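You operate a simulated robot arm through the tools that you are given. There is no shell and no other tool. Be economical: measure what you need, move in short steps, check, and stop when the job is done.

You are at the controls of a simulated two-armed robot. One attempt, no reset.

## Task
Clear the trolley top and carry the tank onto it with both hands.
Fine: the blue rag goes on the rack's top shelf; lower the rack bar for the tank and raise it again. Where these are worked on the way, their far stop is far enough and under half their travel is too little: yellow rack bar.
Where things are to end (x, y in the base frame): blue rag within 0.06 m of [0.79, -0.2]; tank within 0.08 m of [0.33, -0.86].

It is judged by the outcome, as a careful person would: the job done as asked, and still so three seconds after it is handed in. It fails if anything else is knocked over, pushed out of place, dropped, spilled or broken.

## Robot
Two 7-joint arms with two-finger parallel grippers on one trunk, on a base that drives. Base frame: it is fixed to the floor where the robot stands at the start and does not move with it; the origin is under the middle of the robot, x ahead of it, y to its left, z up. Readings come in m, degrees, newtons and seconds.
The left shoulder is at the start at [0.06, 0.143, 0.926], the right one opposite. With the tool pointing down near the work surface each hand reaches from about 0.32 to 0.74 m from the robot's upright axis, wherever it stands, measured 20 degrees to its own side. Places, roughly: tank cap [0.8, 0.1, 1]; top of the grey trolley [0.3, -0.9, 0.8]; top shelf of the panel rack [0.8, 0.1, 0.8]; yellow fuel tap [0.8, 0, 1.1]; yellow rack bar [0.6, 0, 0.9]. Payload 1.57 kg a hand.
Tool frame (each hand has its own): the origin (TCP) lies between the finger pads and is the grasp point; the fingertips stand 0.03 m ahead of it; z points along the fingers, y is the line along which they close. The gripper opens to 0.11 m. The fingers are 0.024 m wide and 0.012 m thick; the gripper's body (0.048 by 0.112 m) begins 0.078 m behind the TCP.
Orientation is told as [roll, pitch, yaw] about the base's x, y, z axes, in that order, counted from this pose: with the fingers straight down and closing along the base's y, the tool's x points along the base's -x, its y along +y and its z along -z.

## Interface
- The arms move only by the tool play_rows. It takes "left_rows", "right_rows" or both (then of equal length, played together; a hand with none holds still); each is text: rows parted by semicolons, each of 6 numbers parted by spaces: the shift along the tool's x, y, z in mm, then the turn, a rotation vector about the tool's x, y, z in degrees. In form: x y z ax ay az; .... A call has 1 to 10 rows; each row shifts and turns the commanded pose from where the row before left it, along the tool's axes as they then stand. "left_grip" and "right_grip" are, for a hand that has rows, the gripper command, from -1 (fully open) to 1 (shut), values between in proportion, set as the call begins (left out, the last holds). Rows are played at 5 a second. More than 0.05 m and 8.6 degrees between two rows, or a gripper value outside its range, and nothing of the call is played. A pose out of reach is approached as far as the arm can. The call stops where the force on the tool passes 40 N (or 10 N more than at its start, if that is more) or the arm is blocked; 0.2 s more then pass. Each finger travels about 0.045 m/s and halts on what it meets, pressing with about 32 N; the grip force reading is that of the motor and also rises with nothing between the fingers. The clock runs only during rows and for 0.2 s after the last one: add rows that do not move to give the fingers time. The reply holds the time, the measured pose of the TCP, the force on the tool along the base axes, the opening and the grip force, in the units named above and with some noise, with the torque about the TCP (base axes, N m) and any sound that the robot's microphone picked up.
- Cameras (640 x 400 px; columns grow to the right, rows downward): "scene" is now at [0.0236, -0.034, 1.5196]; the picture's right is [-0.56, -0.83, 0.00], its down [-0.74, 0.49, -0.46] and it looks along [0.38, -0.26, -0.89] (base axes); focal length 252 px, centre (320, 200). "left" rides on the left gripper at [0.07, -0.016, -0.141] in its tool frame; the picture's right is [0.23, 0.97, 0.00], its down [-0.86, 0.20, -0.48] and it looks along [-0.47, 0.11, 0.88] (tool axes); focal length 222 px, centre (320, 200). "right" rides on the right gripper at [0.07, 0.016, -0.141] in its tool frame; the picture's right is [-0.23, 0.97, 0.00], its down [-0.86, -0.20, -0.48] and it looks along [-0.47, -0.11, 0.88] (tool axes); focal length 222 px, centre (320, 200). There is no depth. A picture from a camera that has moved, and an enlarged one, comes with that camera's place and axes in the base frame and with its lens.
- capture(camera): a new picture of that camera. It takes no simulated time.
- raise_lower(by): slides the trunk up (or, below 0, down) by that many m; the arms and the scene camera ride with it, the base frame stays. It gives what a move gives, with no picture.
- steer(legs): drives the robot by 1 to 6 legs, each [ahead, left, turn to the left] in m, m and degrees, along the robot's own axes; the way and the turn of a leg run together, so that a leg with both is an arc; at most 1.5 m and 180 degrees a leg. The arms and the cameras ride along, it lands a little off, and it stops where it bumps. It gives what a move gives.
- turn_head(pan, tilt): turns the head with the scene camera to pan (to the left, within 86 degrees either way) and tilt (down, from -29 to 69), counted from straight ahead of the robot. It gives what a move gives.
- zoom(camera, box): a new picture of the part [left, top, right, bottom] of that camera's present view, enlarged. It takes no simulated time.
- job_done(): hands the job in; it is judged then, once.

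Go step by step. Nothing tells you exact positions but the pictures and the camera data: compare them with the known pose of the tool, close in by small moves and look again before you grip or let go. The budget is 120 turns and 108 pictures, counting those below and the enlarged ones. Unless the task says otherwise, let go and move clear before handing in, and close with one line.

The tools are called after "Request:" by a JSON object that holds its "fn" and its "kwargs". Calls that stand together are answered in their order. play_rows: Moves the arms, as the interface text tells. Its arguments: {"type":"object","properties":{"left_rows":{"type":"string"},"left_grip":{"type":"number"},"right_rows":{"type":"string"},"right_grip":{"type":"number"}},"required":[]} The other tools are called the same way: raise_lower (by) slides the trunk up or down; steer (legs) drives the base; turn_head (pan, tilt) turns the head that bears the scene camera; capture (camera) takes a picture; zoom (camera, box) takes an enlarged picture of a part of a camera's view; job_done () hands the job in.

At the start:

```text
time_s: 0.0
left_ee_pos: [0.4576, 0.0585, 0.9994]
left_ee_rot: [0.0, 0.0, 0.0]
left_ft_force: [0.2, 0.7, 0.6]
left_moment: [0.01, 0.0, -0.01]
left_opening: 0.1101
left_finger_force: 0.0
right_ee_pos: [0.4375, -0.304, 0.9999]
right_ee_rot: [0.1, 0.0, 0.1]
right_ft_force: [0.4, 0.5, -0.7]
right_moment: [0.02, 0.0, -0.04]
right_opening: 0.1101
right_finger_force: 0.0
trunk travel left (down, up): [-0.525, 0.065]
robot x, y, heading: [0.0014, 0.0027, -0.2]
head pan, tilt: [-33.9, 62.4]
```

scene: 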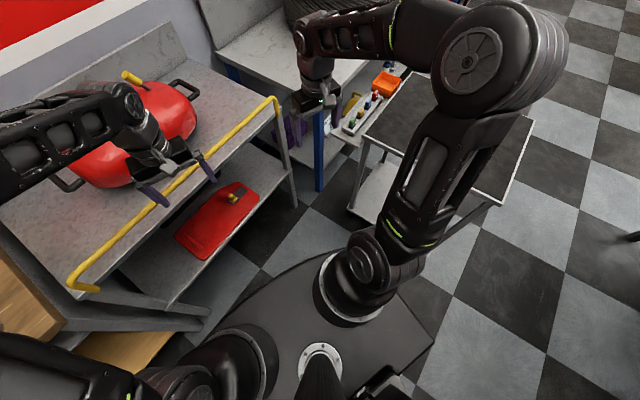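
right: 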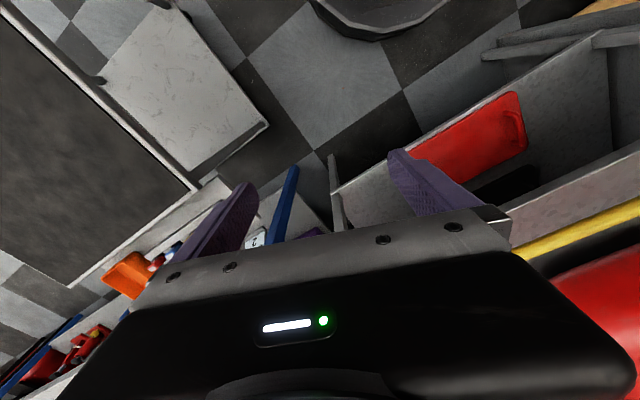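
left: 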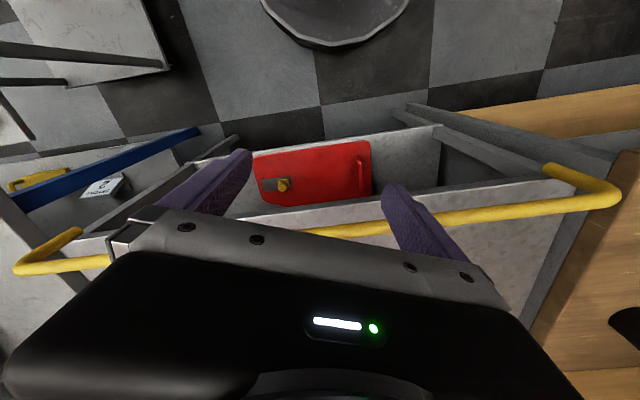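

I see the rack with the red tank ahead-left, a yellow bar in front of it, and the trolley to the right; I need better views of each first.

Request:
{"fn": "turn_head", "kwargs": {"pan": 0, "tilt": 45}}

Request:
{"fn": "capture", "kwargs": {"camera": "scene"}}

Request:
{"fn": "turn_head", "kwargs": {"pan": -75, "tilt": 45}}

Request:
{"fn": "capture", "kwargs": {"camera": "scene"}}

```text
time_s: 1.0
left_ee_pos: [0.4571, 0.0585, 0.9991]
left_ee_rot: [0.0, 0.0, 0.0]
left_ft_force: [0.1, 0.6, 0.1]
left_moment: [0.01, 0.02, -0.01]
left_opening: 0.1102
left_finger_force: 0.1
right_ee_pos: [0.437, -0.3036, 0.9989]
right_ee_rot: [0.0, -0.1, 0.0]
right_ft_force: [0.5, -0.9, 0.8]
right_moment: [0.0, -0.01, 0.0]
right_opening: 0.1098
right_finger_force: 0.1
trunk travel left (down, up): [-0.525, 0.065]
robot x, y, heading: [0.0014, -0.0007, 0.0]
head pan, tilt: [0.0, 45.0]
```

```text
104 pictures are left
camera scene: at [0.0518, 0.0016, 1.5417], right [0.0, -1.0, 0.0], down [-0.71, 0.0, -0.71], along [0.71, 0.0, -0.71], focal length 252 px, centre (320, 200)
```

scene: 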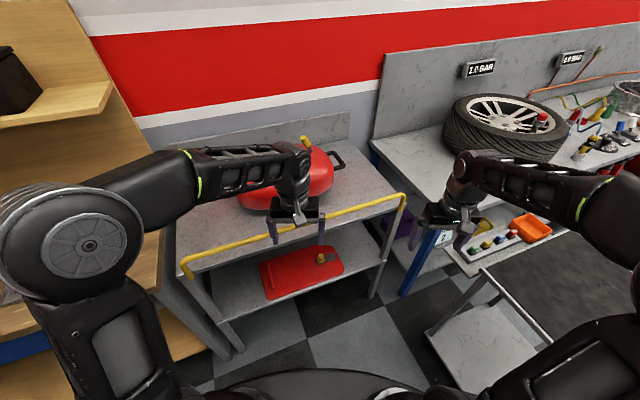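

```text
time_s: 2.5
left_ee_pos: [0.4576, 0.0589, 0.9998]
left_ee_rot: [0.0, 0.0, 0.0]
left_ft_force: [0.3, 0.0, -0.7]
left_moment: [-0.01, -0.02, 0.06]
left_opening: 0.11
left_finger_force: 0.0
right_ee_pos: [0.4373, -0.3044, 1.0003]
right_ee_rot: [0.1, 0.0, 0.0]
right_ft_force: [-0.9, -0.5, -0.5]
right_moment: [-0.01, 0.02, 0.04]
right_opening: 0.1102
right_finger_force: 0.1
trunk travel left (down, up): [-0.525, 0.065]
robot x, y, heading: [0.0014, -0.0, 0.1]
head pan, tilt: [-75.0, 45.0]
```

```text
103 pictures are left
camera scene: at [-0.0084, -0.0769, 1.5417], right [-0.97, -0.26, 0.0], down [-0.18, 0.68, -0.71], along [0.18, -0.68, -0.71], focal length 252 px, centre (320, 200)
```

scene: 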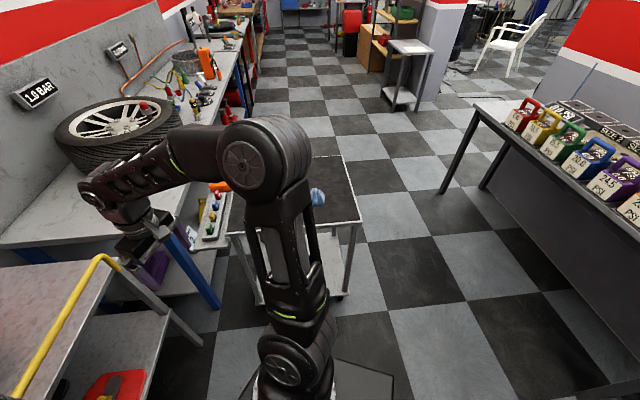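

The blue rag lies on the trolley around (0.2, -0.8). I'll look closely at the tank, tap and bar before moving.

Request:
{"fn": "turn_head", "kwargs": {"pan": 10, "tilt": 40}}

Request:
{"fn": "zoom", "kwargs": {"camera": "scene", "box": [160, 100, 480, 300]}}

Request:
{"fn": "turn_head", "kwargs": {"pan": -75, "tilt": 50}}

Request:
{"fn": "zoom", "kwargs": {"camera": "scene", "box": [180, 80, 420, 230]}}

```text
time_s: 4.0
left_ee_pos: [0.4573, 0.0588, 1.0001]
left_ee_rot: [0.1, 0.0, 0.0]
left_ft_force: [0.4, 0.6, -1.2]
left_moment: [-0.02, 0.01, 0.01]
left_opening: 0.1098
left_finger_force: 0.0
right_ee_pos: [0.4379, -0.3034, 0.9989]
right_ee_rot: [0.0, 0.0, 0.0]
right_ft_force: [-0.9, -0.8, -0.2]
right_moment: [0.01, 0.01, 0.0]
right_opening: 0.1097
right_finger_force: 0.1
trunk travel left (down, up): [-0.525, 0.065]
robot x, y, heading: [-0.0013, 0.0023, 0.3]
head pan, tilt: [10.0, 40.0]
```

```text
2.00 times, centred on (320, 200) of scene
camera zoom: at [0.0543, 0.0163, 1.549], right [0.17, -0.98, 0.0], down [-0.63, -0.11, -0.77], along [0.75, 0.13, -0.64], focal length 504 px, centre (320, 200)
```

zoom: 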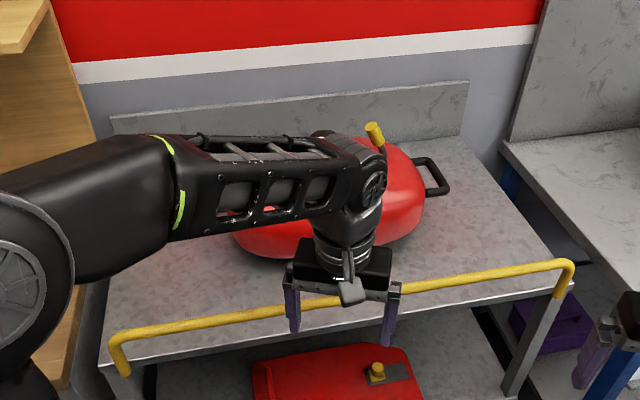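

```text
time_s: 5.6
left_ee_pos: [0.4579, 0.0587, 0.999]
left_ee_rot: [0.1, 0.0, 0.0]
left_ft_force: [-0.3, 0.3, 0.2]
left_moment: [-0.02, 0.0, -0.01]
left_opening: 0.1102
left_finger_force: 0.1
right_ee_pos: [0.4377, -0.3038, 1.0008]
right_ee_rot: [-0.1, 0.0, 0.0]
right_ft_force: [-0.4, -0.8, 0.2]
right_moment: [-0.01, -0.03, -0.03]
right_opening: 0.1099
right_finger_force: 0.2
trunk travel left (down, up): [-0.525, 0.065]
robot x, y, heading: [0.0002, 0.0005, -0.2]
head pan, tilt: [-75.0, 50.0]
```

```text
2.67 times, centred on (300, 155) of scene
camera zoom: at [-0.0095, -0.0727, 1.5348], right [-0.97, -0.26, 0.0], down [-0.2, 0.74, -0.64], along [0.17, -0.62, -0.77], focal length 671 px, centre (373, 320)
```

zoom: 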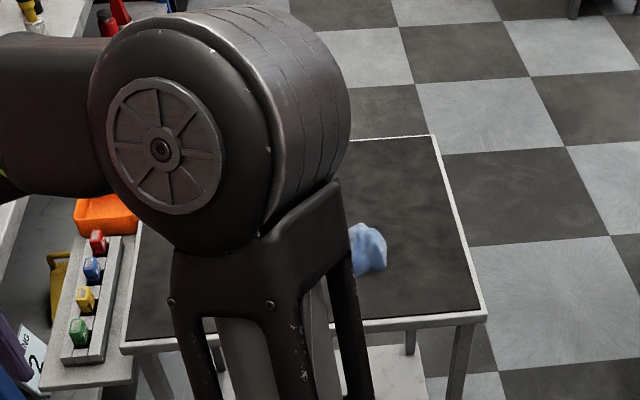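

The rag sits near the near-middle of the trolley top. I turn the robot towards the trolley.

Request:
{"fn": "steer", "kwargs": {"legs": [[0, 0, -72]]}}

Request:
{"fn": "turn_head", "kwargs": {"pan": 0, "tilt": 50}}

Request:
{"fn": "capture", "kwargs": {"camera": "scene"}}

```text
time_s: 9.1
left_ee_pos: [0.202, -0.4143, 1.0001]
left_ee_rot: [0.0, 0.0, -71.2]
left_ft_force: [0.0, -0.4, -0.4]
left_moment: [-0.01, -0.02, -0.02]
left_opening: 0.1099
left_finger_force: 0.1
right_ee_pos: [-0.1485, -0.5123, 0.9993]
right_ee_rot: [-0.1, -0.1, -71.2]
right_ft_force: [0.1, -0.2, -0.4]
right_moment: [0.03, 0.01, -0.01]
right_opening: 0.11
right_finger_force: 0.1
trunk travel left (down, up): [-0.525, 0.065]
robot x, y, heading: [-0.0003, 0.0005, -71.1]
head pan, tilt: [-75.0, 50.0]
```

```text
time_s: 10.6
left_ee_pos: [0.2031, -0.414, 1.0012]
left_ee_rot: [0.0, -0.1, -71.2]
left_ft_force: [0.5, -0.2, 0.8]
left_moment: [0.0, -0.02, -0.02]
left_opening: 0.1099
left_finger_force: 0.2
right_ee_pos: [-0.1466, -0.5111, 1.0004]
right_ee_rot: [0.0, 0.0, -71.3]
right_ft_force: [0.0, 0.4, -0.1]
right_moment: [0.01, -0.02, 0.03]
right_opening: 0.1099
right_finger_force: 0.0
trunk travel left (down, up): [-0.525, 0.065]
robot x, y, heading: [0.0002, 0.0026, -71.2]
head pan, tilt: [0.0, 50.0]
```

```text
100 pictures are left
camera scene: at [0.0155, -0.043, 1.5348], right [-0.95, -0.32, 0.0], down [-0.25, 0.73, -0.64], along [0.21, -0.61, -0.77], focal length 252 px, centre (320, 200)
```

scene: 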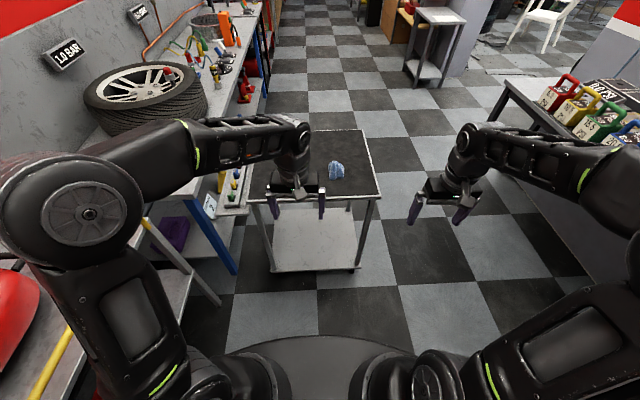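

Rag is about (0.197, -0.785), trolley top centre about (0.317, -0.83) with its long edge running ~20° from x. I drive closer to reach the rag with the right hand.

Request:
{"fn": "steer", "kwargs": {"legs": [[0.2, 0, 0]]}}

Request:
{"fn": "play_rows", "kwargs": {"right_rows": "0 45 0 0 0 0;0 45 0 0 0 0;0 45 0 0 0 0;0 35 0 0 0 0;0 0 0 0 0 0"}}

Request:
{"fn": "capture", "kwargs": {"camera": "right"}}

Request:
{"fn": "capture", "kwargs": {"camera": "scene"}}

```text
time_s: 12.2
left_ee_pos: [0.2677, -0.6062, 0.999]
left_ee_rot: [0.0, 0.1, -71.2]
left_ft_force: [-0.4, 0.4, -0.3]
left_moment: [0.03, 0.01, 0.0]
left_opening: 0.1101
left_finger_force: 0.0
right_ee_pos: [-0.0812, -0.7033, 1.0001]
right_ee_rot: [0.0, 0.0, -71.2]
right_ft_force: [0.6, -0.5, -0.4]
right_moment: [0.04, -0.03, -0.02]
right_opening: 0.1102
right_finger_force: 0.1
trunk travel left (down, up): [-0.525, 0.065]
robot x, y, heading: [0.0664, -0.1927, -71.4]
head pan, tilt: [0.0, 50.0]
```

```text
time_s: 13.4
left_ee_pos: [0.2678, -0.6048, 0.9999]
left_ee_rot: [0.1, 0.0, -71.2]
left_ft_force: [0.1, -0.1, 0.8]
left_moment: [-0.01, -0.01, 0.01]
left_opening: 0.1101
left_finger_force: 0.1
right_ee_pos: [0.0782, -0.6465, 0.9982]
right_ee_rot: [0.0, -0.1, -71.2]
right_ft_force: [-0.2, 0.4, -0.4]
right_moment: [0.0, -0.01, 0.0]
right_opening: 0.1099
right_finger_force: 0.1
trunk travel left (down, up): [-0.525, 0.065]
robot x, y, heading: [0.0645, -0.1924, -71.3]
head pan, tilt: [0.0, 50.0]
```

```text
99 pictures are left
camera right: at [0.0696, -0.5765, 1.1397], right [1.0, 0.1, 0.0], down [0.09, -0.87, 0.48], along [0.05, -0.48, -0.88], focal length 222 px, centre (320, 200)
```

right: 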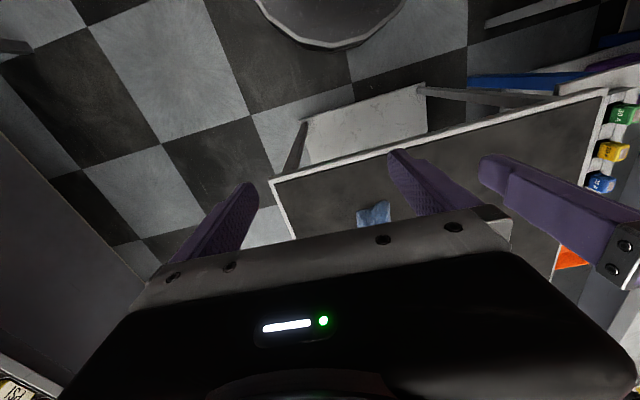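

```text
98 pictures are left
camera scene: at [0.0799, -0.2333, 1.5348], right [-0.95, -0.32, 0.0], down [-0.25, 0.73, -0.64], along [0.21, -0.61, -0.77], focal length 252 px, centre (320, 200)
```

scene: 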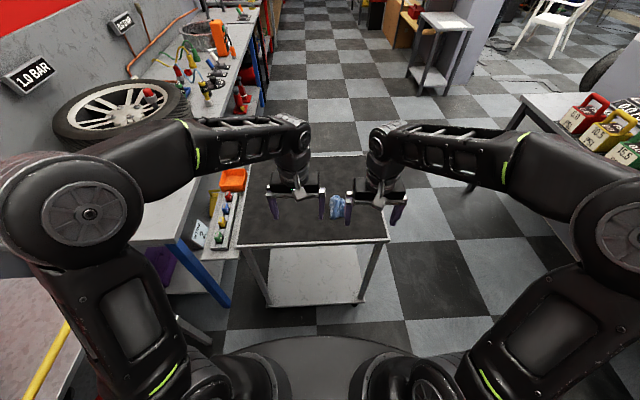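

Rag now about (0.188, -0.775). I pull the left hand back and bring the right hand above the rag.

Request:
{"fn": "play_rows", "kwargs": {"left_rows": "40 0 0 0 0 0;40 0 0 0 0 0;20 0 0 0 0 0;0 0 0 0 0 0;0 0 0 0 0 0", "right_rows": "0 0 0 0 0 0;-40 16 0 0 0 0;-40 16 0 0 0 0;-30 16 20 0 0 0;0 0 20 0 0 0"}}

Request:
{"fn": "capture", "kwargs": {"camera": "right"}}

Request:
{"fn": "zoom", "kwargs": {"camera": "scene", "box": [240, 130, 440, 255]}}

```text
time_s: 14.6
left_ee_pos: [0.2354, -0.5092, 1.0007]
left_ee_rot: [0.0, 0.0, -71.4]
left_ft_force: [0.6, -1.4, -0.7]
left_moment: [0.03, 0.0, -0.03]
left_opening: 0.1099
left_finger_force: 0.1
right_ee_pos: [0.1596, -0.7366, 0.9593]
right_ee_rot: [0.0, 0.0, -71.1]
right_ft_force: [0.2, 1.1, -0.2]
right_moment: [0.03, -0.02, -0.01]
right_opening: 0.1096
right_finger_force: 0.0
trunk travel left (down, up): [-0.525, 0.065]
robot x, y, heading: [0.065, -0.1926, -71.5]
head pan, tilt: [0.0, 50.0]
```

```text
97 pictures are left
camera right: at [0.1505, -0.6651, 1.1], right [1.0, 0.1, 0.0], down [0.09, -0.87, 0.48], along [0.05, -0.48, -0.88], focal length 222 px, centre (320, 200)
```

right: 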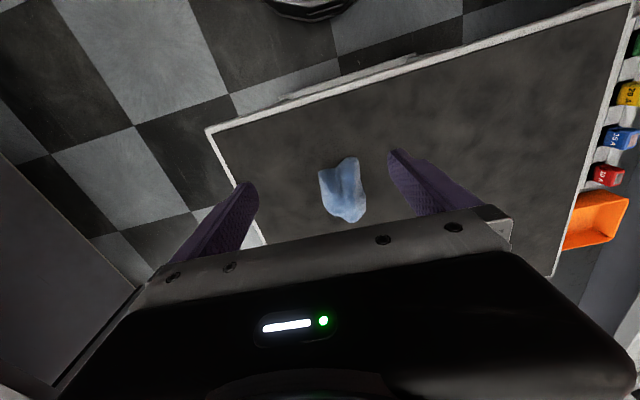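

```text
3.20 times, centred on (340, 192) of scene
camera zoom: at [0.0798, -0.2329, 1.5349], right [-0.95, -0.32, 0.0], down [-0.25, 0.73, -0.64], along [0.21, -0.61, -0.77], focal length 806 px, centre (256, 224)
```

zoom: 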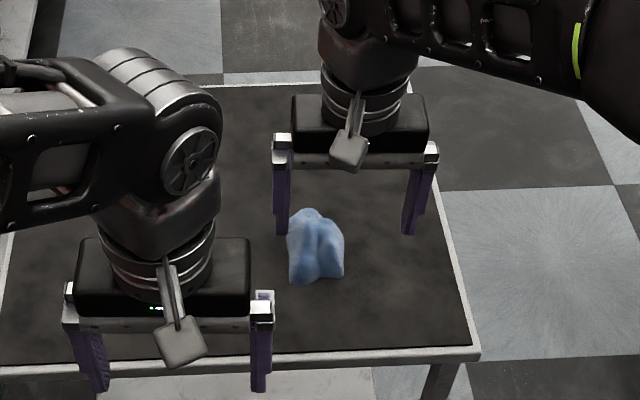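

Rag centred about (0.198, -0.788), ~6 cm wide. I move above it and descend to just above the surface.

Request:
{"fn": "play_rows", "kwargs": {"right_rows": "-30 10 0 0 0 0;-30 10 0 0 0 0;0 0 40 0 0 0;0 0 40 0 0 0;0 0 20 0 0 0;0 0 0 0 0 0"}}

Request:
{"fn": "capture", "kwargs": {"camera": "right"}}

Request:
{"fn": "zoom", "kwargs": {"camera": "scene", "box": [240, 130, 440, 255]}}

```text
time_s: 16.0
left_ee_pos: [0.2357, -0.5101, 1.0003]
left_ee_rot: [0.0, 0.0, -71.2]
left_ft_force: [0.4, -0.7, -0.2]
left_moment: [-0.01, 0.02, 0.02]
left_opening: 0.1098
left_finger_force: 0.0
right_ee_pos: [0.1967, -0.7852, 0.8591]
right_ee_rot: [0.0, 0.0, -71.3]
right_ft_force: [0.2, 0.1, -1.0]
right_moment: [-0.01, 0.02, 0.03]
right_opening: 0.1101
right_finger_force: 0.0
trunk travel left (down, up): [-0.525, 0.065]
robot x, y, heading: [0.0617, -0.1911, -71.4]
head pan, tilt: [0.0, 50.0]
```

```text
95 pictures are left
camera right: at [0.1882, -0.7145, 0.9998], right [1.0, 0.1, 0.0], down [0.09, -0.87, 0.48], along [0.05, -0.48, -0.88], focal length 222 px, centre (320, 200)
```

right: 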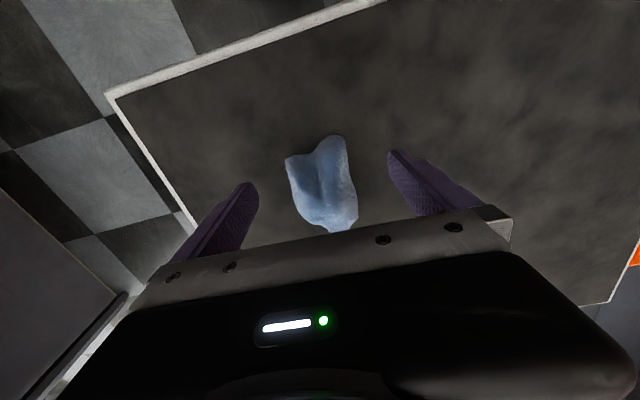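

```text
3.20 times, centred on (340, 192) of scene
camera zoom: at [0.0802, -0.2332, 1.5348], right [-0.95, -0.32, 0.0], down [-0.25, 0.73, -0.64], along [0.21, -0.61, -0.77], focal length 806 px, centre (256, 224)
```

zoom: 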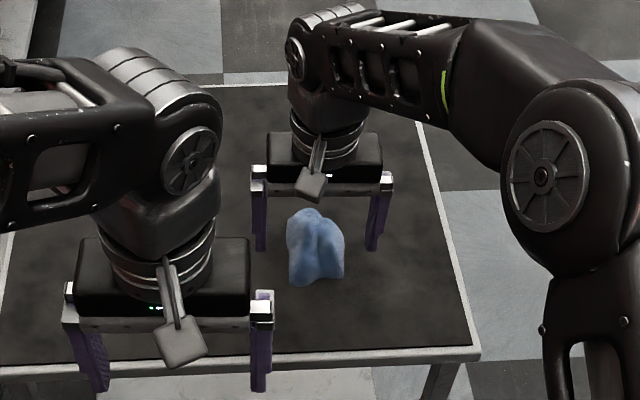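

The rag is centred between the fingers. I lower gently and close.

Request:
{"fn": "play_rows", "kwargs": {"right_rows": "0 0 10 0 0 0;0 0 8 0 0 0;0 0 6 0 0 0;0 0 0 0 0 0"}}

Request:
{"fn": "play_rows", "kwargs": {"right_rows": "0 0 0 0 0 0;0 0 0 0 0 0;0 0 0 0 0 0;0 0 0 0 0 0;0 0 0 0 0 0;0 0 0 0 0 0", "right_grip": 1}}

Request:
{"fn": "capture", "kwargs": {"camera": "right"}}

```text
time_s: 17.0
left_ee_pos: [0.2365, -0.51, 1.0005]
left_ee_rot: [0.0, 0.0, -71.2]
left_ft_force: [0.2, 1.3, 0.7]
left_moment: [0.0, 0.01, -0.02]
left_opening: 0.1098
left_finger_force: 0.1
right_ee_pos: [0.1975, -0.7869, 0.8353]
right_ee_rot: [0.0, 0.0, -71.3]
right_ft_force: [0.4, -0.7, 0.5]
right_moment: [0.01, -0.02, -0.01]
right_opening: 0.11
right_finger_force: 0.1
trunk travel left (down, up): [-0.525, 0.065]
robot x, y, heading: [0.0621, -0.1915, -71.1]
head pan, tilt: [0.0, 50.0]
```

```text
time_s: 18.4
left_ee_pos: [0.2361, -0.5086, 1.0002]
left_ee_rot: [0.0, 0.0, -71.2]
left_ft_force: [0.4, -0.6, 1.0]
left_moment: [-0.03, 0.01, 0.0]
left_opening: 0.1101
left_finger_force: 0.0
right_ee_pos: [0.1966, -0.7865, 0.8359]
right_ee_rot: [0.0, 0.0, -71.2]
right_ft_force: [0.1, -0.2, 0.1]
right_moment: [-0.02, -0.01, -0.01]
right_opening: 0.0416
right_finger_force: 31.7
trunk travel left (down, up): [-0.525, 0.065]
robot x, y, heading: [0.0641, -0.1898, -71.3]
head pan, tilt: [0.0, 50.0]
```

```text
93 pictures are left
camera right: at [0.1888, -0.7154, 0.9763], right [1.0, 0.1, 0.0], down [0.09, -0.87, 0.48], along [0.05, -0.48, -0.88], focal length 222 px, centre (320, 200)
```

right: 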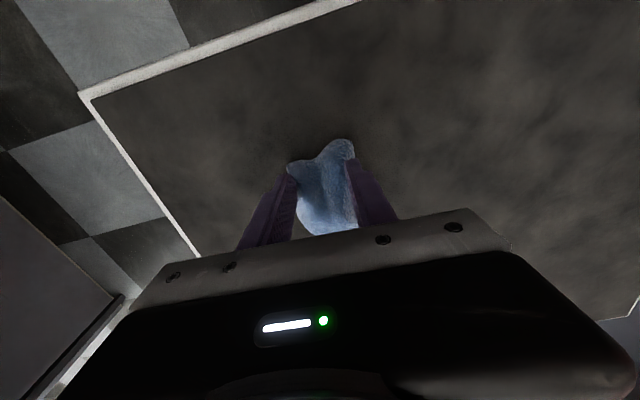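

The rag is held. I lift it and retract, then back off from the trolley.

Request:
{"fn": "play_rows", "kwargs": {"right_rows": "0 0 -40 0 0 0;0 0 -45 0 0 0;0 0 -45 0 0 0;0 0 -45 0 0 0;40 -35 0 0 0 0;40 -35 0 0 0 0;40 -35 0 0 0 0;36 -30 0 0 0 0;0 0 0 0 0 0"}}

Request:
{"fn": "capture", "kwargs": {"camera": "scene"}}

```text
refused: row 5 steps farther than a row can; nothing moved
```

```text
92 pictures are left
camera scene: at [0.0803, -0.2333, 1.5348], right [-0.95, -0.32, 0.0], down [-0.25, 0.73, -0.64], along [0.21, -0.61, -0.77], focal length 252 px, centre (320, 200)
```

scene: 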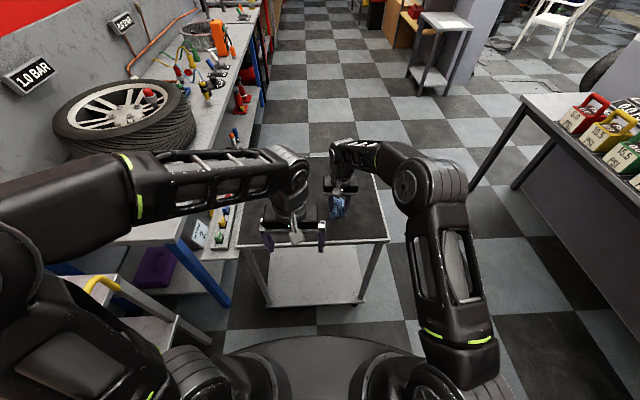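

A row was too long; I repeat with smaller sideways steps.

Request:
{"fn": "play_rows", "kwargs": {"right_rows": "0 0 -40 0 0 0;0 0 -45 0 0 0;0 0 -45 0 0 0;0 0 -40 0 0 0;35 -30 0 0 0 0;35 -30 0 0 0 0;35 -30 0 0 0 0;35 -30 0 0 0 0;15 -15 0 0 0 0;0 0 0 0 0 0"}}

Request:
{"fn": "capture", "kwargs": {"camera": "scene"}}

```text
time_s: 20.6
left_ee_pos: [0.2357, -0.5103, 1.0004]
left_ee_rot: [0.1, 0.0, -71.2]
left_ft_force: [0.0, 0.5, 1.3]
left_moment: [-0.01, 0.0, -0.01]
left_opening: 0.1102
left_finger_force: 0.1
right_ee_pos: [0.0208, -0.6819, 1.0039]
right_ee_rot: [0.0, -0.1, -71.3]
right_ft_force: [0.3, 0.6, 0.7]
right_moment: [-0.01, 0.0, 0.04]
right_opening: 0.0001
right_finger_force: 21.3
trunk travel left (down, up): [-0.525, 0.065]
robot x, y, heading: [0.0684, -0.189, -71.3]
head pan, tilt: [0.0, 50.0]
```

```text
91 pictures are left
camera scene: at [0.0803, -0.2333, 1.5348], right [-0.95, -0.32, 0.0], down [-0.25, 0.73, -0.64], along [0.21, -0.61, -0.77], focal length 252 px, centre (320, 200)
```

scene: 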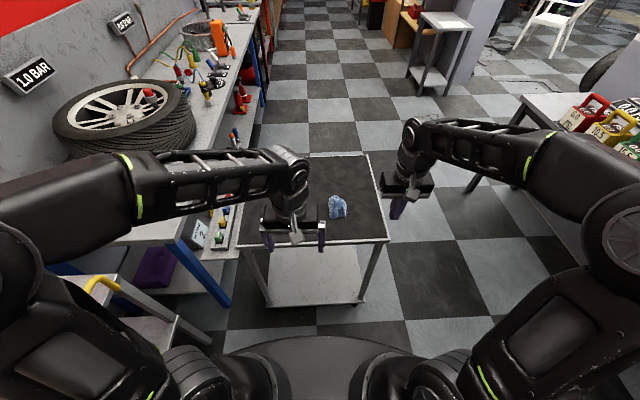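

The rag slipped out and stays in place on the trolley; the grip was too high. I go back, deeper this time.

Request:
{"fn": "play_rows", "kwargs": {"right_rows": "-35 30 0 0 0 0;-35 30 0 0 0 0;-35 30 0 0 0 0;-35 30 0 0 0 0;-15 15 0 0 0 0;0 0 40 0 0 0;0 0 40 0 0 0;0 0 40 0 0 0;0 0 25 0 0 0;0 0 0 0 0 0", "right_grip": -1}}

Request:
{"fn": "capture", "kwargs": {"camera": "right"}}

Request:
{"fn": "zoom", "kwargs": {"camera": "scene", "box": [280, 150, 400, 225]}}

```text
time_s: 22.8
left_ee_pos: [0.2351, -0.5106, 1.0001]
left_ee_rot: [0.0, -0.1, -71.3]
left_ft_force: [-0.3, -0.3, -0.3]
left_moment: [-0.01, -0.02, -0.01]
left_opening: 0.1099
left_finger_force: 0.1
right_ee_pos: [0.1977, -0.7869, 0.861]
right_ee_rot: [0.0, 0.0, -71.2]
right_ft_force: [0.3, -0.4, 0.3]
right_moment: [0.01, -0.01, -0.05]
right_opening: 0.1099
right_finger_force: 0.0
trunk travel left (down, up): [-0.525, 0.065]
robot x, y, heading: [0.0623, -0.1887, -71.3]
head pan, tilt: [0.0, 50.0]
```

```text
90 pictures are left
camera right: at [0.1891, -0.7163, 1.002], right [1.0, 0.1, 0.0], down [0.09, -0.87, 0.48], along [0.05, -0.48, -0.88], focal length 222 px, centre (320, 200)
```

right: 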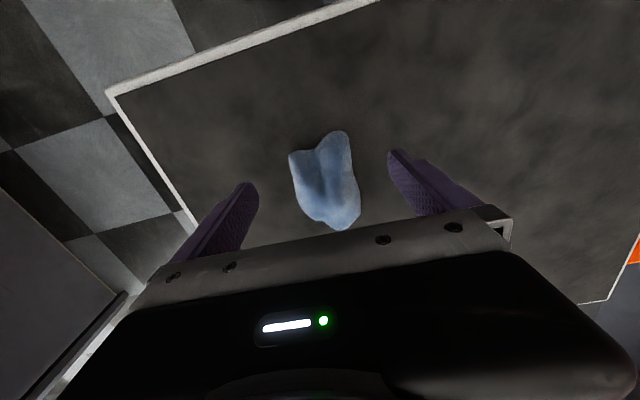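

```text
5.33 times, centred on (340, 188) of scene
camera zoom: at [0.0802, -0.2331, 1.5348], right [-0.95, -0.32, 0.0], down [-0.25, 0.73, -0.64], along [0.21, -0.61, -0.77], focal length 1343 px, centre (213, 267)
```

zoom: 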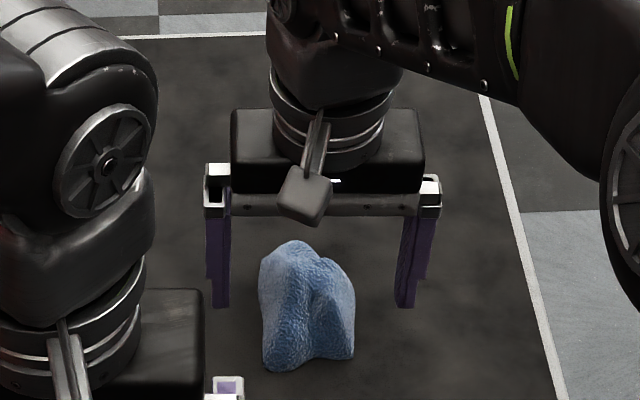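

The fingers sit slightly past the rag's middle; I shift 8 mm back toward me and descend until near the surface.

Request:
{"fn": "play_rows", "kwargs": {"right_rows": "8 3 0 0 0 0;0 0 10 0 0 0;0 0 10 0 0 0;0 0 8 0 0 0;0 0 6 0 0 0;0 0 4 0 0 0;0 0 0 0 0 0"}}

Request:
{"fn": "zoom", "kwargs": {"camera": "scene", "box": [280, 150, 400, 225]}}

```text
time_s: 24.4
left_ee_pos: [0.236, -0.5094, 0.9991]
left_ee_rot: [0.1, 0.0, -71.2]
left_ft_force: [0.1, 0.6, -0.3]
left_moment: [0.04, 0.01, -0.01]
left_opening: 0.1101
left_finger_force: 0.1
right_ee_pos: [0.1989, -0.7785, 0.8234]
right_ee_rot: [0.0, 0.0, -71.2]
right_ft_force: [-0.2, -0.4, -0.7]
right_moment: [0.01, 0.0, -0.03]
right_opening: 0.1101
right_finger_force: 0.1
trunk travel left (down, up): [-0.525, 0.065]
robot x, y, heading: [0.0653, -0.1911, -71.1]
head pan, tilt: [0.0, 50.0]
```

```text
5.33 times, centred on (340, 188) of scene
camera zoom: at [0.0802, -0.2332, 1.5348], right [-0.95, -0.32, 0.0], down [-0.25, 0.73, -0.64], along [0.21, -0.61, -0.77], focal length 1343 px, centre (213, 267)
```

zoom: 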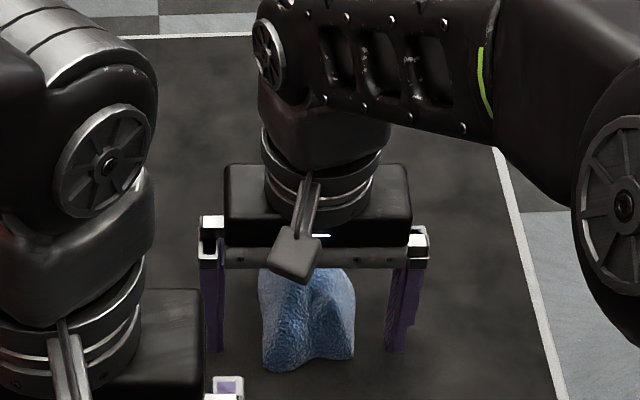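

Still no contact; a few mm more down, then close.

Request:
{"fn": "play_rows", "kwargs": {"right_rows": "0 0 4 0 0 0;0 0 3 0 0 0;0 0 3 0 0 0;0 0 0 0 0 0"}}

Request:
{"fn": "play_rows", "kwargs": {"right_rows": "0 0 0 0 0 0;0 0 0 0 0 0;0 0 0 0 0 0;0 0 0 0 0 0;0 0 0 0 0 0;0 0 0 0 0 0", "right_grip": 1}}

Request:
{"fn": "play_rows", "kwargs": {"right_rows": "0 0 -15 0 0 0;0 0 -15 0 0 0;0 0 -15 0 0 0;0 0 -15 0 0 0;0 0 0 0 0 0"}}

Request:
{"fn": "zoom", "kwargs": {"camera": "scene", "box": [280, 150, 400, 225]}}

```text
time_s: 25.4
left_ee_pos: [0.2352, -0.5098, 1.0006]
left_ee_rot: [-0.1, 0.0, -71.1]
left_ft_force: [-0.3, -0.6, 0.1]
left_moment: [-0.01, -0.05, -0.02]
left_opening: 0.1098
left_finger_force: 0.1
right_ee_pos: [0.198, -0.778, 0.8132]
right_ee_rot: [-0.1, 0.0, -71.2]
right_ft_force: [-0.6, -0.5, 0.3]
right_moment: [0.01, -0.01, 0.01]
right_opening: 0.11
right_finger_force: 0.0
trunk travel left (down, up): [-0.525, 0.065]
robot x, y, heading: [0.0663, -0.1899, -71.4]
head pan, tilt: [0.0, 50.0]
```

```text
time_s: 26.8
left_ee_pos: [0.2363, -0.51, 1.0008]
left_ee_rot: [0.0, 0.0, -71.3]
left_ft_force: [0.0, -0.8, 0.5]
left_moment: [0.03, 0.02, 0.0]
left_opening: 0.1102
left_finger_force: 0.1
right_ee_pos: [0.1987, -0.7784, 0.8137]
right_ee_rot: [0.0, 0.0, -71.2]
right_ft_force: [0.1, -0.2, -0.7]
right_moment: [0.03, 0.01, 0.0]
right_opening: 0.063
right_finger_force: 32.0
trunk travel left (down, up): [-0.525, 0.065]
robot x, y, heading: [0.0645, -0.1887, -71.2]
head pan, tilt: [0.0, 50.0]
```

```text
time_s: 28.0
left_ee_pos: [0.2346, -0.5102, 1.0007]
left_ee_rot: [0.0, 0.0, -71.3]
left_ft_force: [-0.7, 0.4, -0.4]
left_moment: [0.01, -0.02, -0.03]
left_opening: 0.1102
left_finger_force: 0.0
right_ee_pos: [0.198, -0.7785, 0.8734]
right_ee_rot: [0.1, -0.1, -71.2]
right_ft_force: [-0.5, 0.6, 0.0]
right_moment: [0.04, -0.01, 0.03]
right_opening: 0.0623
right_finger_force: 31.8
trunk travel left (down, up): [-0.525, 0.065]
robot x, y, heading: [0.0642, -0.1914, -71.2]
head pan, tilt: [0.0, 50.0]
```

```text
5.33 times, centred on (340, 188) of scene
camera zoom: at [0.0803, -0.2334, 1.5348], right [-0.95, -0.32, 0.0], down [-0.25, 0.73, -0.64], along [0.21, -0.61, -0.77], focal length 1343 px, centre (213, 267)
```

zoom: 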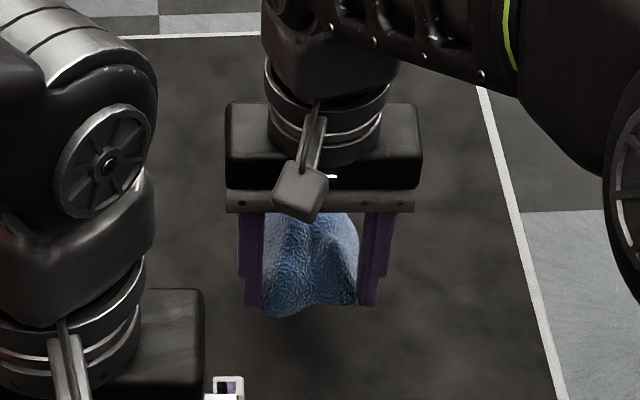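

The rag is now firmly held. I lift, retract, back off and turn toward the rack.

Request:
{"fn": "play_rows", "kwargs": {"right_rows": "0 0 -40 0 0 0;0 0 -45 0 0 0;0 0 -40 0 0 0;35 -30 0 0 0 0;35 -30 0 0 0 0;35 -30 0 0 0 0;35 -30 0 0 0 0;15 -15 0 0 0 0;0 0 0 0 0 0"}}

Request:
{"fn": "steer", "kwargs": {"legs": [[-0.2, 0, 0], [0, 0, 71.2]]}}

Request:
{"fn": "capture", "kwargs": {"camera": "scene"}}

```text
time_s: 30.0
left_ee_pos: [0.2364, -0.5092, 1.0]
left_ee_rot: [0.0, 0.0, -71.2]
left_ft_force: [0.5, 1.4, 1.0]
left_moment: [-0.02, -0.01, -0.05]
left_opening: 0.11
left_finger_force: 0.1
right_ee_pos: [0.0205, -0.6735, 0.9978]
right_ee_rot: [0.1, 0.0, -71.3]
right_ft_force: [-0.5, 0.5, 0.0]
right_moment: [0.03, 0.01, 0.0]
right_opening: 0.0624
right_finger_force: 31.9
trunk travel left (down, up): [-0.525, 0.065]
robot x, y, heading: [0.0678, -0.1895, -71.1]
head pan, tilt: [0.0, 50.0]
```

```text
time_s: 34.7
left_ee_pos: [0.3592, 0.0546, 0.9997]
left_ee_rot: [0.0, 0.0, -0.2]
left_ft_force: [0.7, -0.4, 0.7]
left_moment: [0.0, 0.01, 0.02]
left_opening: 0.1099
left_finger_force: 0.2
right_ee_pos: [0.4449, -0.2019, 0.9977]
right_ee_rot: [0.0, 0.1, -0.1]
right_ft_force: [0.1, 0.2, -0.5]
right_moment: [0.0, 0.03, -0.02]
right_opening: 0.0612
right_finger_force: 32.0
trunk travel left (down, up): [-0.525, 0.065]
robot x, y, heading: [-0.0022, -0.0035, -0.2]
head pan, tilt: [0.0, 50.0]
```

```text
86 pictures are left
camera scene: at [0.0488, -0.0018, 1.5348], right [0.0, -1.0, 0.0], down [-0.77, 0.0, -0.64], along [0.64, 0.0, -0.77], focal length 252 px, centre (320, 200)
```

scene: 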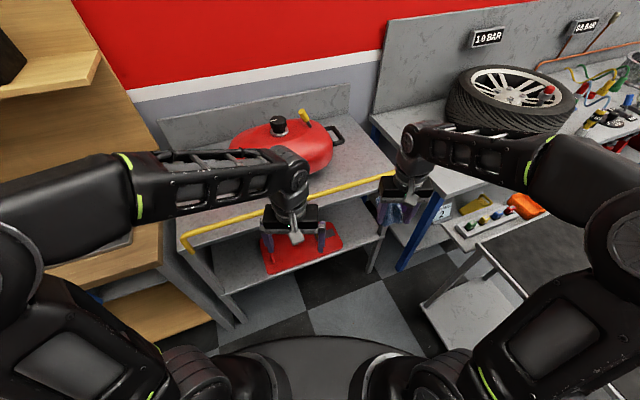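

The rack stands rotated about 22°; its front/bar runs from about (0.43, 0.39) to (0.70, -0.27). I drive a bit closer and view the placing spot (0.79, -0.2).

Request:
{"fn": "steer", "kwargs": {"legs": [[0.14, -0.05, 0]]}}

Request:
{"fn": "play_rows", "kwargs": {"right_rows": "0 0 -40 0 0 0;-40 0 0 0 0 0;-40 0 0 0 0 0;0 0 0 0 0 0"}}

Request:
{"fn": "capture", "kwargs": {"camera": "right"}}

Request:
{"fn": "capture", "kwargs": {"camera": "scene"}}

```text
time_s: 36.0
left_ee_pos: [0.5007, 0.0027, 1.0]
left_ee_rot: [0.0, 0.1, -0.2]
left_ft_force: [0.3, -0.1, 0.3]
left_moment: [0.05, 0.01, 0.04]
left_opening: 0.1101
left_finger_force: 0.1
right_ee_pos: [0.5857, -0.2541, 0.9979]
right_ee_rot: [0.0, 0.1, -0.2]
right_ft_force: [1.1, -0.2, -1.0]
right_moment: [-0.02, 0.07, 0.0]
right_opening: 0.0608
right_finger_force: 32.1
trunk travel left (down, up): [-0.525, 0.065]
robot x, y, heading: [0.1388, -0.052, -0.2]
head pan, tilt: [0.0, 50.0]
```

```text
time_s: 37.0
left_ee_pos: [0.4982, 0.0029, 0.9993]
left_ee_rot: [-0.1, 0.0, -0.3]
left_ft_force: [-1.1, -0.4, -0.4]
left_moment: [0.0, 0.01, -0.01]
left_opening: 0.11
left_finger_force: 0.1
right_ee_pos: [0.6649, -0.2534, 1.0384]
right_ee_rot: [0.0, 0.0, -0.3]
right_ft_force: [0.6, -0.2, 0.3]
right_moment: [0.03, -0.03, -0.01]
right_opening: 0.0606
right_finger_force: 32.2
trunk travel left (down, up): [-0.525, 0.065]
robot x, y, heading: [0.1405, -0.0554, -0.4]
head pan, tilt: [0.0, 50.0]
```

```text
85 pictures are left
camera right: at [0.5939, -0.2379, 1.1797], right [0.23, 0.97, 0.0], down [0.85, -0.2, 0.48], along [0.47, -0.11, -0.88], focal length 222 px, centre (320, 200)
```

right: 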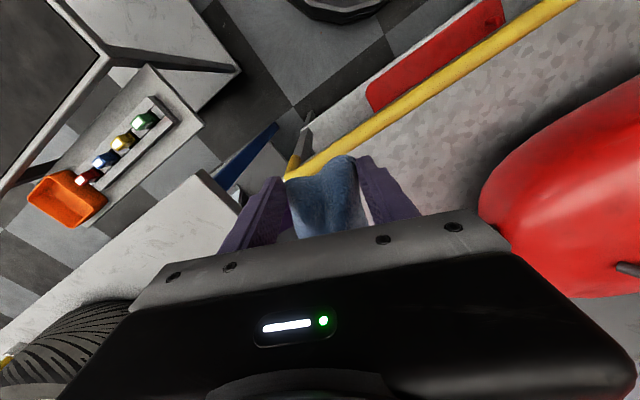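

```text
84 pictures are left
camera scene: at [0.1888, -0.0533, 1.5348], right [0.0, -1.0, 0.0], down [-0.77, 0.0, -0.64], along [0.64, 0.0, -0.77], focal length 252 px, centre (320, 200)
```

scene: 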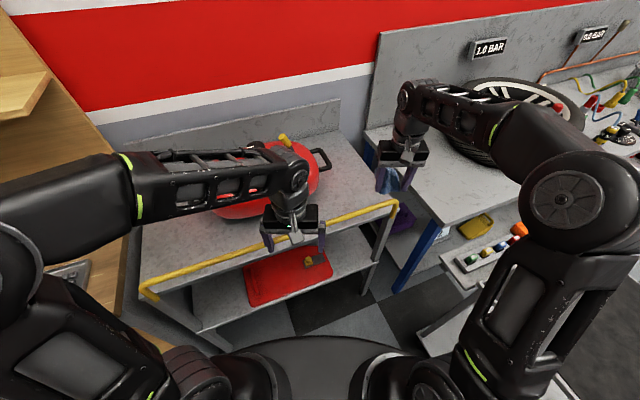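

The spot (0.79, -0.2) lies on the shelf just behind the bar near the right edge. I move the rag above it.

Request:
{"fn": "play_rows", "kwargs": {"right_rows": "-40 17 0 0 0 0;-40 18 0 0 0 0;-40 18 0 0 0 0;-5 0 30 0 0 0;0 0 30 0 0 0;0 0 0 0 0 0"}}

Request:
{"fn": "capture", "kwargs": {"camera": "right"}}

Request:
{"fn": "zoom", "kwargs": {"camera": "scene", "box": [240, 100, 480, 250]}}

```text
time_s: 38.4
left_ee_pos: [0.5005, 0.0032, 1.0009]
left_ee_rot: [0.0, 0.0, -0.2]
left_ft_force: [0.0, 0.2, 0.1]
left_moment: [-0.04, 0.01, -0.02]
left_opening: 0.11
left_finger_force: 0.1
right_ee_pos: [0.7483, -0.2183, 0.9774]
right_ee_rot: [0.0, 0.0, -0.1]
right_ft_force: [0.5, -0.1, 0.2]
right_moment: [0.01, 0.02, -0.01]
right_opening: 0.0602
right_finger_force: 31.6
right hand out of reach, approached as far as the arm can: row 3
trunk travel left (down, up): [-0.525, 0.065]
robot x, y, heading: [0.1386, -0.0568, -0.2]
head pan, tilt: [0.0, 50.0]
```

```text
83 pictures are left
camera right: at [0.6778, -0.2019, 1.118], right [0.23, 0.97, 0.0], down [0.85, -0.2, 0.48], along [0.47, -0.11, -0.88], focal length 222 px, centre (320, 200)
```

right: 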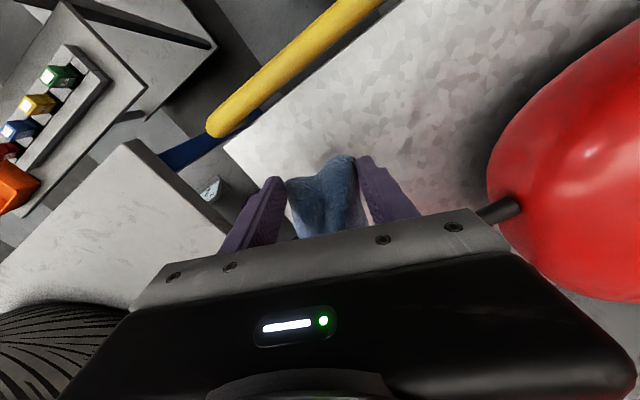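

```text
2.67 times, centred on (360, 175) of scene
camera zoom: at [0.1892, -0.0532, 1.5348], right [0.0, -1.0, 0.0], down [-0.77, 0.0, -0.64], along [0.64, 0.0, -0.77], focal length 671 px, centre (213, 267)
```

zoom: 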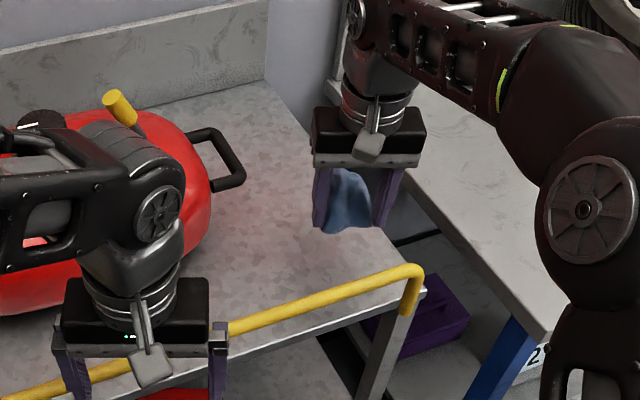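

The arm ran out of reach about 4 cm short. I raise the left hand for clearance and drive 5 cm closer.

Request:
{"fn": "play_rows", "kwargs": {"left_rows": "0 0 -40 0 0 0;0 0 -40 0 0 0;0 0 0 0 0 0"}}

Request:
{"fn": "steer", "kwargs": {"legs": [[0.05, 0.01, 0]]}}

Request:
{"fn": "zoom", "kwargs": {"camera": "scene", "box": [240, 100, 480, 250]}}

```text
time_s: 39.2
left_ee_pos: [0.4996, 0.003, 1.0802]
left_ee_rot: [0.1, 0.0, -0.3]
left_ft_force: [0.5, 0.2, 0.1]
left_moment: [-0.03, 0.01, -0.01]
left_opening: 0.11
left_finger_force: 0.0
right_ee_pos: [0.7494, -0.2184, 0.9776]
right_ee_rot: [0.0, 0.0, -0.2]
right_ft_force: [0.1, -0.3, -0.4]
right_moment: [-0.05, 0.02, -0.01]
right_opening: 0.0598
right_finger_force: 31.5
trunk travel left (down, up): [-0.525, 0.065]
robot x, y, heading: [0.1443, -0.056, -0.3]
head pan, tilt: [0.0, 50.0]
```

```text
time_s: 40.2
left_ee_pos: [0.5508, 0.0131, 1.079]
left_ee_rot: [-0.1, 0.2, -0.2]
left_ft_force: [-0.4, 0.0, -0.5]
left_moment: [0.0, 0.07, 0.02]
left_opening: 0.1102
left_finger_force: 0.0
right_ee_pos: [0.8004, -0.2074, 0.9758]
right_ee_rot: [0.0, 0.2, -0.1]
right_ft_force: [0.6, 0.1, -1.7]
right_moment: [0.0, 0.05, 0.0]
right_opening: 0.0599
right_finger_force: 32.1
trunk travel left (down, up): [-0.525, 0.065]
robot x, y, heading: [0.1907, -0.0481, -0.3]
head pan, tilt: [0.0, 50.0]
```

```text
2.67 times, centred on (360, 175) of scene
camera zoom: at [0.2414, -0.043, 1.5347], right [0.0, -1.0, 0.0], down [-0.77, 0.0, -0.64], along [0.64, 0.0, -0.77], focal length 671 px, centre (213, 267)
```

zoom: 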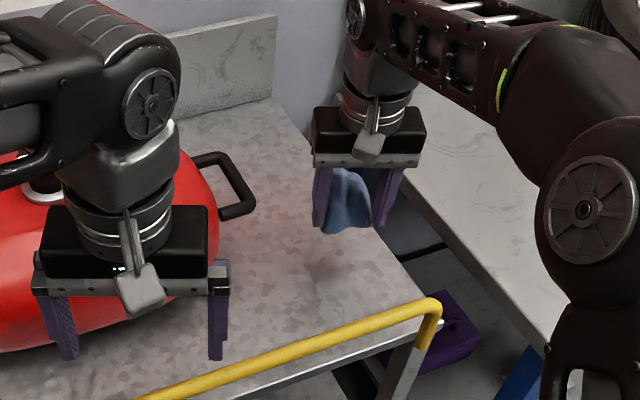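

The hand is now at (0.80, -0.207). I lower in small steps.

Request:
{"fn": "play_rows", "kwargs": {"right_rows": "8 5 20 0 0 0;0 0 30 0 0 0;0 0 30 0 0 0;0 0 20 0 0 0;0 0 0 0 0 0"}}

Request:
{"fn": "zoom", "kwargs": {"camera": "scene", "box": [240, 100, 480, 250]}}

Request:
{"fn": "capture", "kwargs": {"camera": "right"}}

```text
time_s: 41.4
left_ee_pos: [0.5479, 0.0131, 1.0798]
left_ee_rot: [0.1, -0.1, -0.3]
left_ft_force: [-0.4, 0.3, 0.5]
left_moment: [-0.02, -0.03, -0.03]
left_opening: 0.11
left_finger_force: 0.1
right_ee_pos: [0.7928, -0.2024, 0.8865]
right_ee_rot: [0.1, -0.7, -0.2]
right_ft_force: [-4.4, -0.9, 18.4]
right_moment: [-0.19, 0.23, -0.04]
right_opening: 0.0594
right_finger_force: 32.4
trunk travel left (down, up): [-0.525, 0.065]
robot x, y, heading: [0.1926, -0.0448, -0.3]
head pan, tilt: [0.0, 50.0]
stopped in row 5 (right hand): the force on the tool passed its limit at 46 N (the readings are from after the stop); the commanded pose is now the measured one
```

```text
2.67 times, centred on (360, 175) of scene
camera zoom: at [0.2365, -0.043, 1.535], right [0.0, -1.0, 0.0], down [-0.77, 0.0, -0.64], along [0.64, 0.0, -0.77], focal length 671 px, centre (213, 267)
```

zoom: 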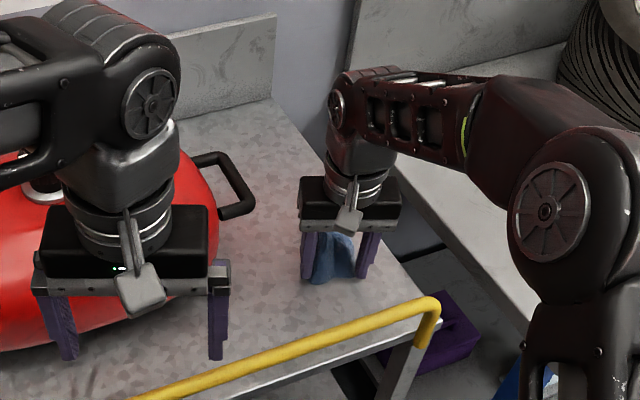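

```text
79 pictures are left
camera right: at [0.7195, -0.1866, 1.0258], right [0.23, 0.97, 0.0], down [0.85, -0.2, 0.49], along [0.48, -0.11, -0.87], focal length 222 px, centre (320, 200)
```

right: 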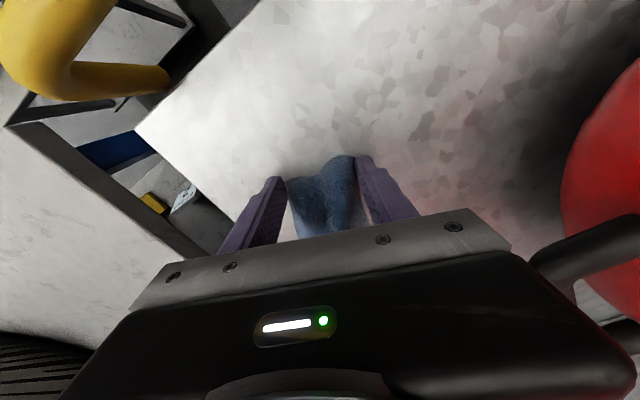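

Contact: the shelf surface is at about z = 0.85. I release the rag and rise straight up.

Request:
{"fn": "play_rows", "kwargs": {"right_rows": "0 0 0 0 0 0;0 0 0 0 0 0;0 0 0 0 0 0;0 0 0 0 0 0", "right_grip": -1}}

Request:
{"fn": "play_rows", "kwargs": {"right_rows": "0 0 -15 0 0 0;0 0 -30 0 0 0;0 0 -40 0 0 0;0 0 -40 0 0 0;0 0 -40 0 0 0;0 0 0 0 0 0"}}

Request:
{"fn": "zoom", "kwargs": {"camera": "scene", "box": [240, 100, 480, 250]}}

Request:
{"fn": "capture", "kwargs": {"camera": "right"}}

```text
time_s: 42.4
left_ee_pos: [0.5487, 0.0129, 1.0793]
left_ee_rot: [0.0, 0.0, -0.1]
left_ft_force: [-1.0, 0.2, -0.7]
left_moment: [0.01, 0.01, 0.02]
left_opening: 0.1099
left_finger_force: 0.0
right_ee_pos: [0.7936, -0.2031, 0.8818]
right_ee_rot: [0.1, -0.6, -0.3]
right_ft_force: [0.2, 0.1, 0.4]
right_moment: [-0.01, 0.02, 0.03]
right_opening: 0.11
right_finger_force: 0.1
trunk travel left (down, up): [-0.525, 0.065]
robot x, y, heading: [0.1913, -0.0462, -0.3]
head pan, tilt: [0.0, 50.0]
```

```text
time_s: 43.8
left_ee_pos: [0.5489, 0.0122, 1.0791]
left_ee_rot: [0.0, 0.0, -0.3]
left_ft_force: [0.3, -0.3, 0.3]
left_moment: [0.03, -0.01, -0.01]
left_opening: 0.11
left_finger_force: 0.1
right_ee_pos: [0.7909, -0.2036, 1.0472]
right_ee_rot: [0.1, -0.5, -0.2]
right_ft_force: [0.6, 0.1, 0.5]
right_moment: [-0.02, 0.03, 0.02]
right_opening: 0.1099
right_finger_force: 0.1
trunk travel left (down, up): [-0.525, 0.065]
robot x, y, heading: [0.1922, -0.0472, -0.5]
head pan, tilt: [0.0, 50.0]
```

```text
2.67 times, centred on (360, 175) of scene
camera zoom: at [0.2392, -0.0436, 1.5348], right [0.0, -1.0, 0.0], down [-0.77, 0.0, -0.64], along [0.64, 0.0, -0.77], focal length 671 px, centre (213, 267)
```

zoom: 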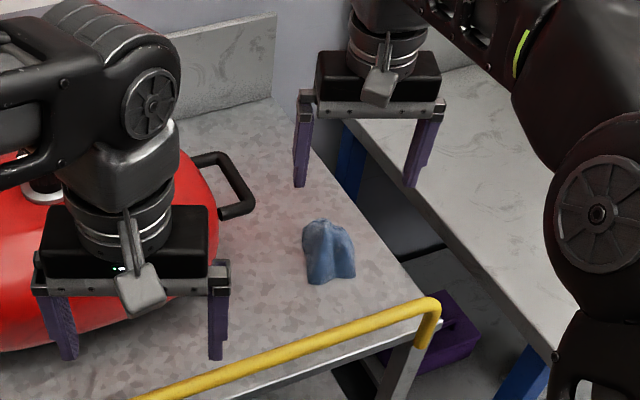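

```text
77 pictures are left
camera right: at [0.7189, -0.1876, 1.1885], right [0.23, 0.97, 0.0], down [0.85, -0.2, 0.49], along [0.47, -0.11, -0.87], focal length 222 px, centre (320, 200)
```

right: 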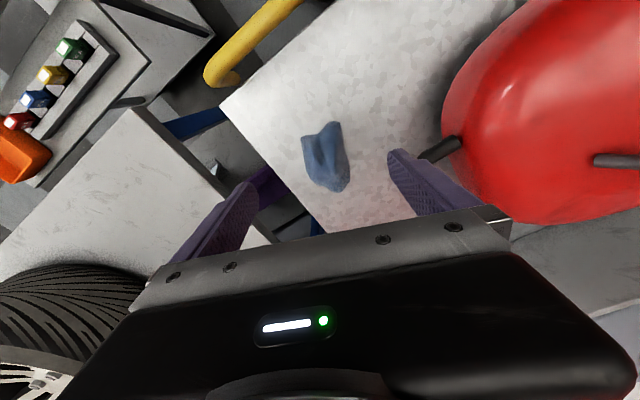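

The rag is on the shelf about (0.81, -0.2). Next I withdraw the right hand, back off, and inspect the bar's hinge.

Request:
{"fn": "play_rows", "kwargs": {"right_rows": "40 0 0 0 0 0;40 -20 0 0 0 0;40 -20 0 0 0 0;40 -20 0 0 0 0;40 -20 0 0 0 0;0 0 0 0 0 0", "left_rows": "0 40 0 0 0 0;0 40 0 0 0 0;0 40 0 0 0 0;0 40 0 0 0 0;0 40 0 0 0 0;0 0 0 0 0 0"}}

Request:
{"fn": "steer", "kwargs": {"legs": [[-0.19, 0.05, 21]]}}

Request:
{"fn": "capture", "kwargs": {"camera": "scene"}}

```text
time_s: 45.2
left_ee_pos: [0.5499, 0.213, 1.0805]
left_ee_rot: [-0.1, 0.0, -0.4]
left_ft_force: [0.3, 0.2, 0.3]
left_moment: [-0.03, 0.04, 0.02]
left_opening: 0.1101
left_finger_force: 0.1
right_ee_pos: [0.5919, -0.283, 1.0444]
right_ee_rot: [0.0, -0.6, -0.1]
right_ft_force: [-0.2, 0.1, -0.6]
right_moment: [0.01, -0.01, -0.01]
right_opening: 0.1099
right_finger_force: 0.0
trunk travel left (down, up): [-0.525, 0.065]
robot x, y, heading: [0.1913, -0.0444, -0.3]
head pan, tilt: [0.0, 50.0]
```

```text
time_s: 46.8
left_ee_pos: [0.2386, 0.34, 1.0813]
left_ee_rot: [0.1, -0.1, 21.0]
left_ft_force: [0.0, 0.0, 0.9]
left_moment: [0.01, -0.03, 0.02]
left_opening: 0.1101
left_finger_force: 0.0
right_ee_pos: [0.4547, -0.1074, 1.047]
right_ee_rot: [-0.1, -0.6, 20.8]
right_ft_force: [-0.1, 0.3, -1.0]
right_moment: [-0.03, -0.05, -0.01]
right_opening: 0.1099
right_finger_force: 0.1
trunk travel left (down, up): [-0.525, 0.065]
robot x, y, heading: [-0.0, -0.0344, 20.9]
head pan, tilt: [0.0, 50.0]
```

```text
76 pictures are left
camera scene: at [0.0403, -0.0111, 1.5349], right [0.36, -0.93, 0.0], down [-0.72, -0.27, -0.64], along [0.6, 0.23, -0.77], focal length 252 px, centre (320, 200)
```

scene: 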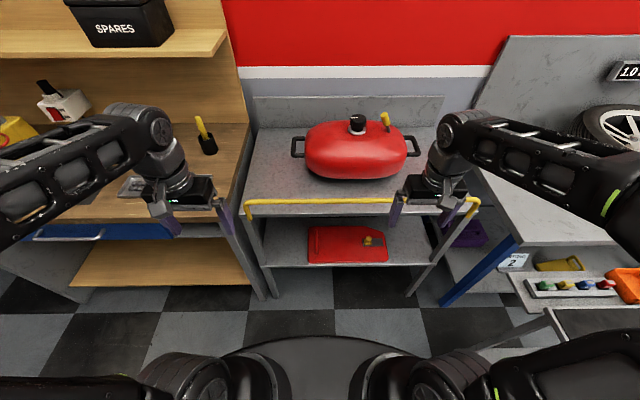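

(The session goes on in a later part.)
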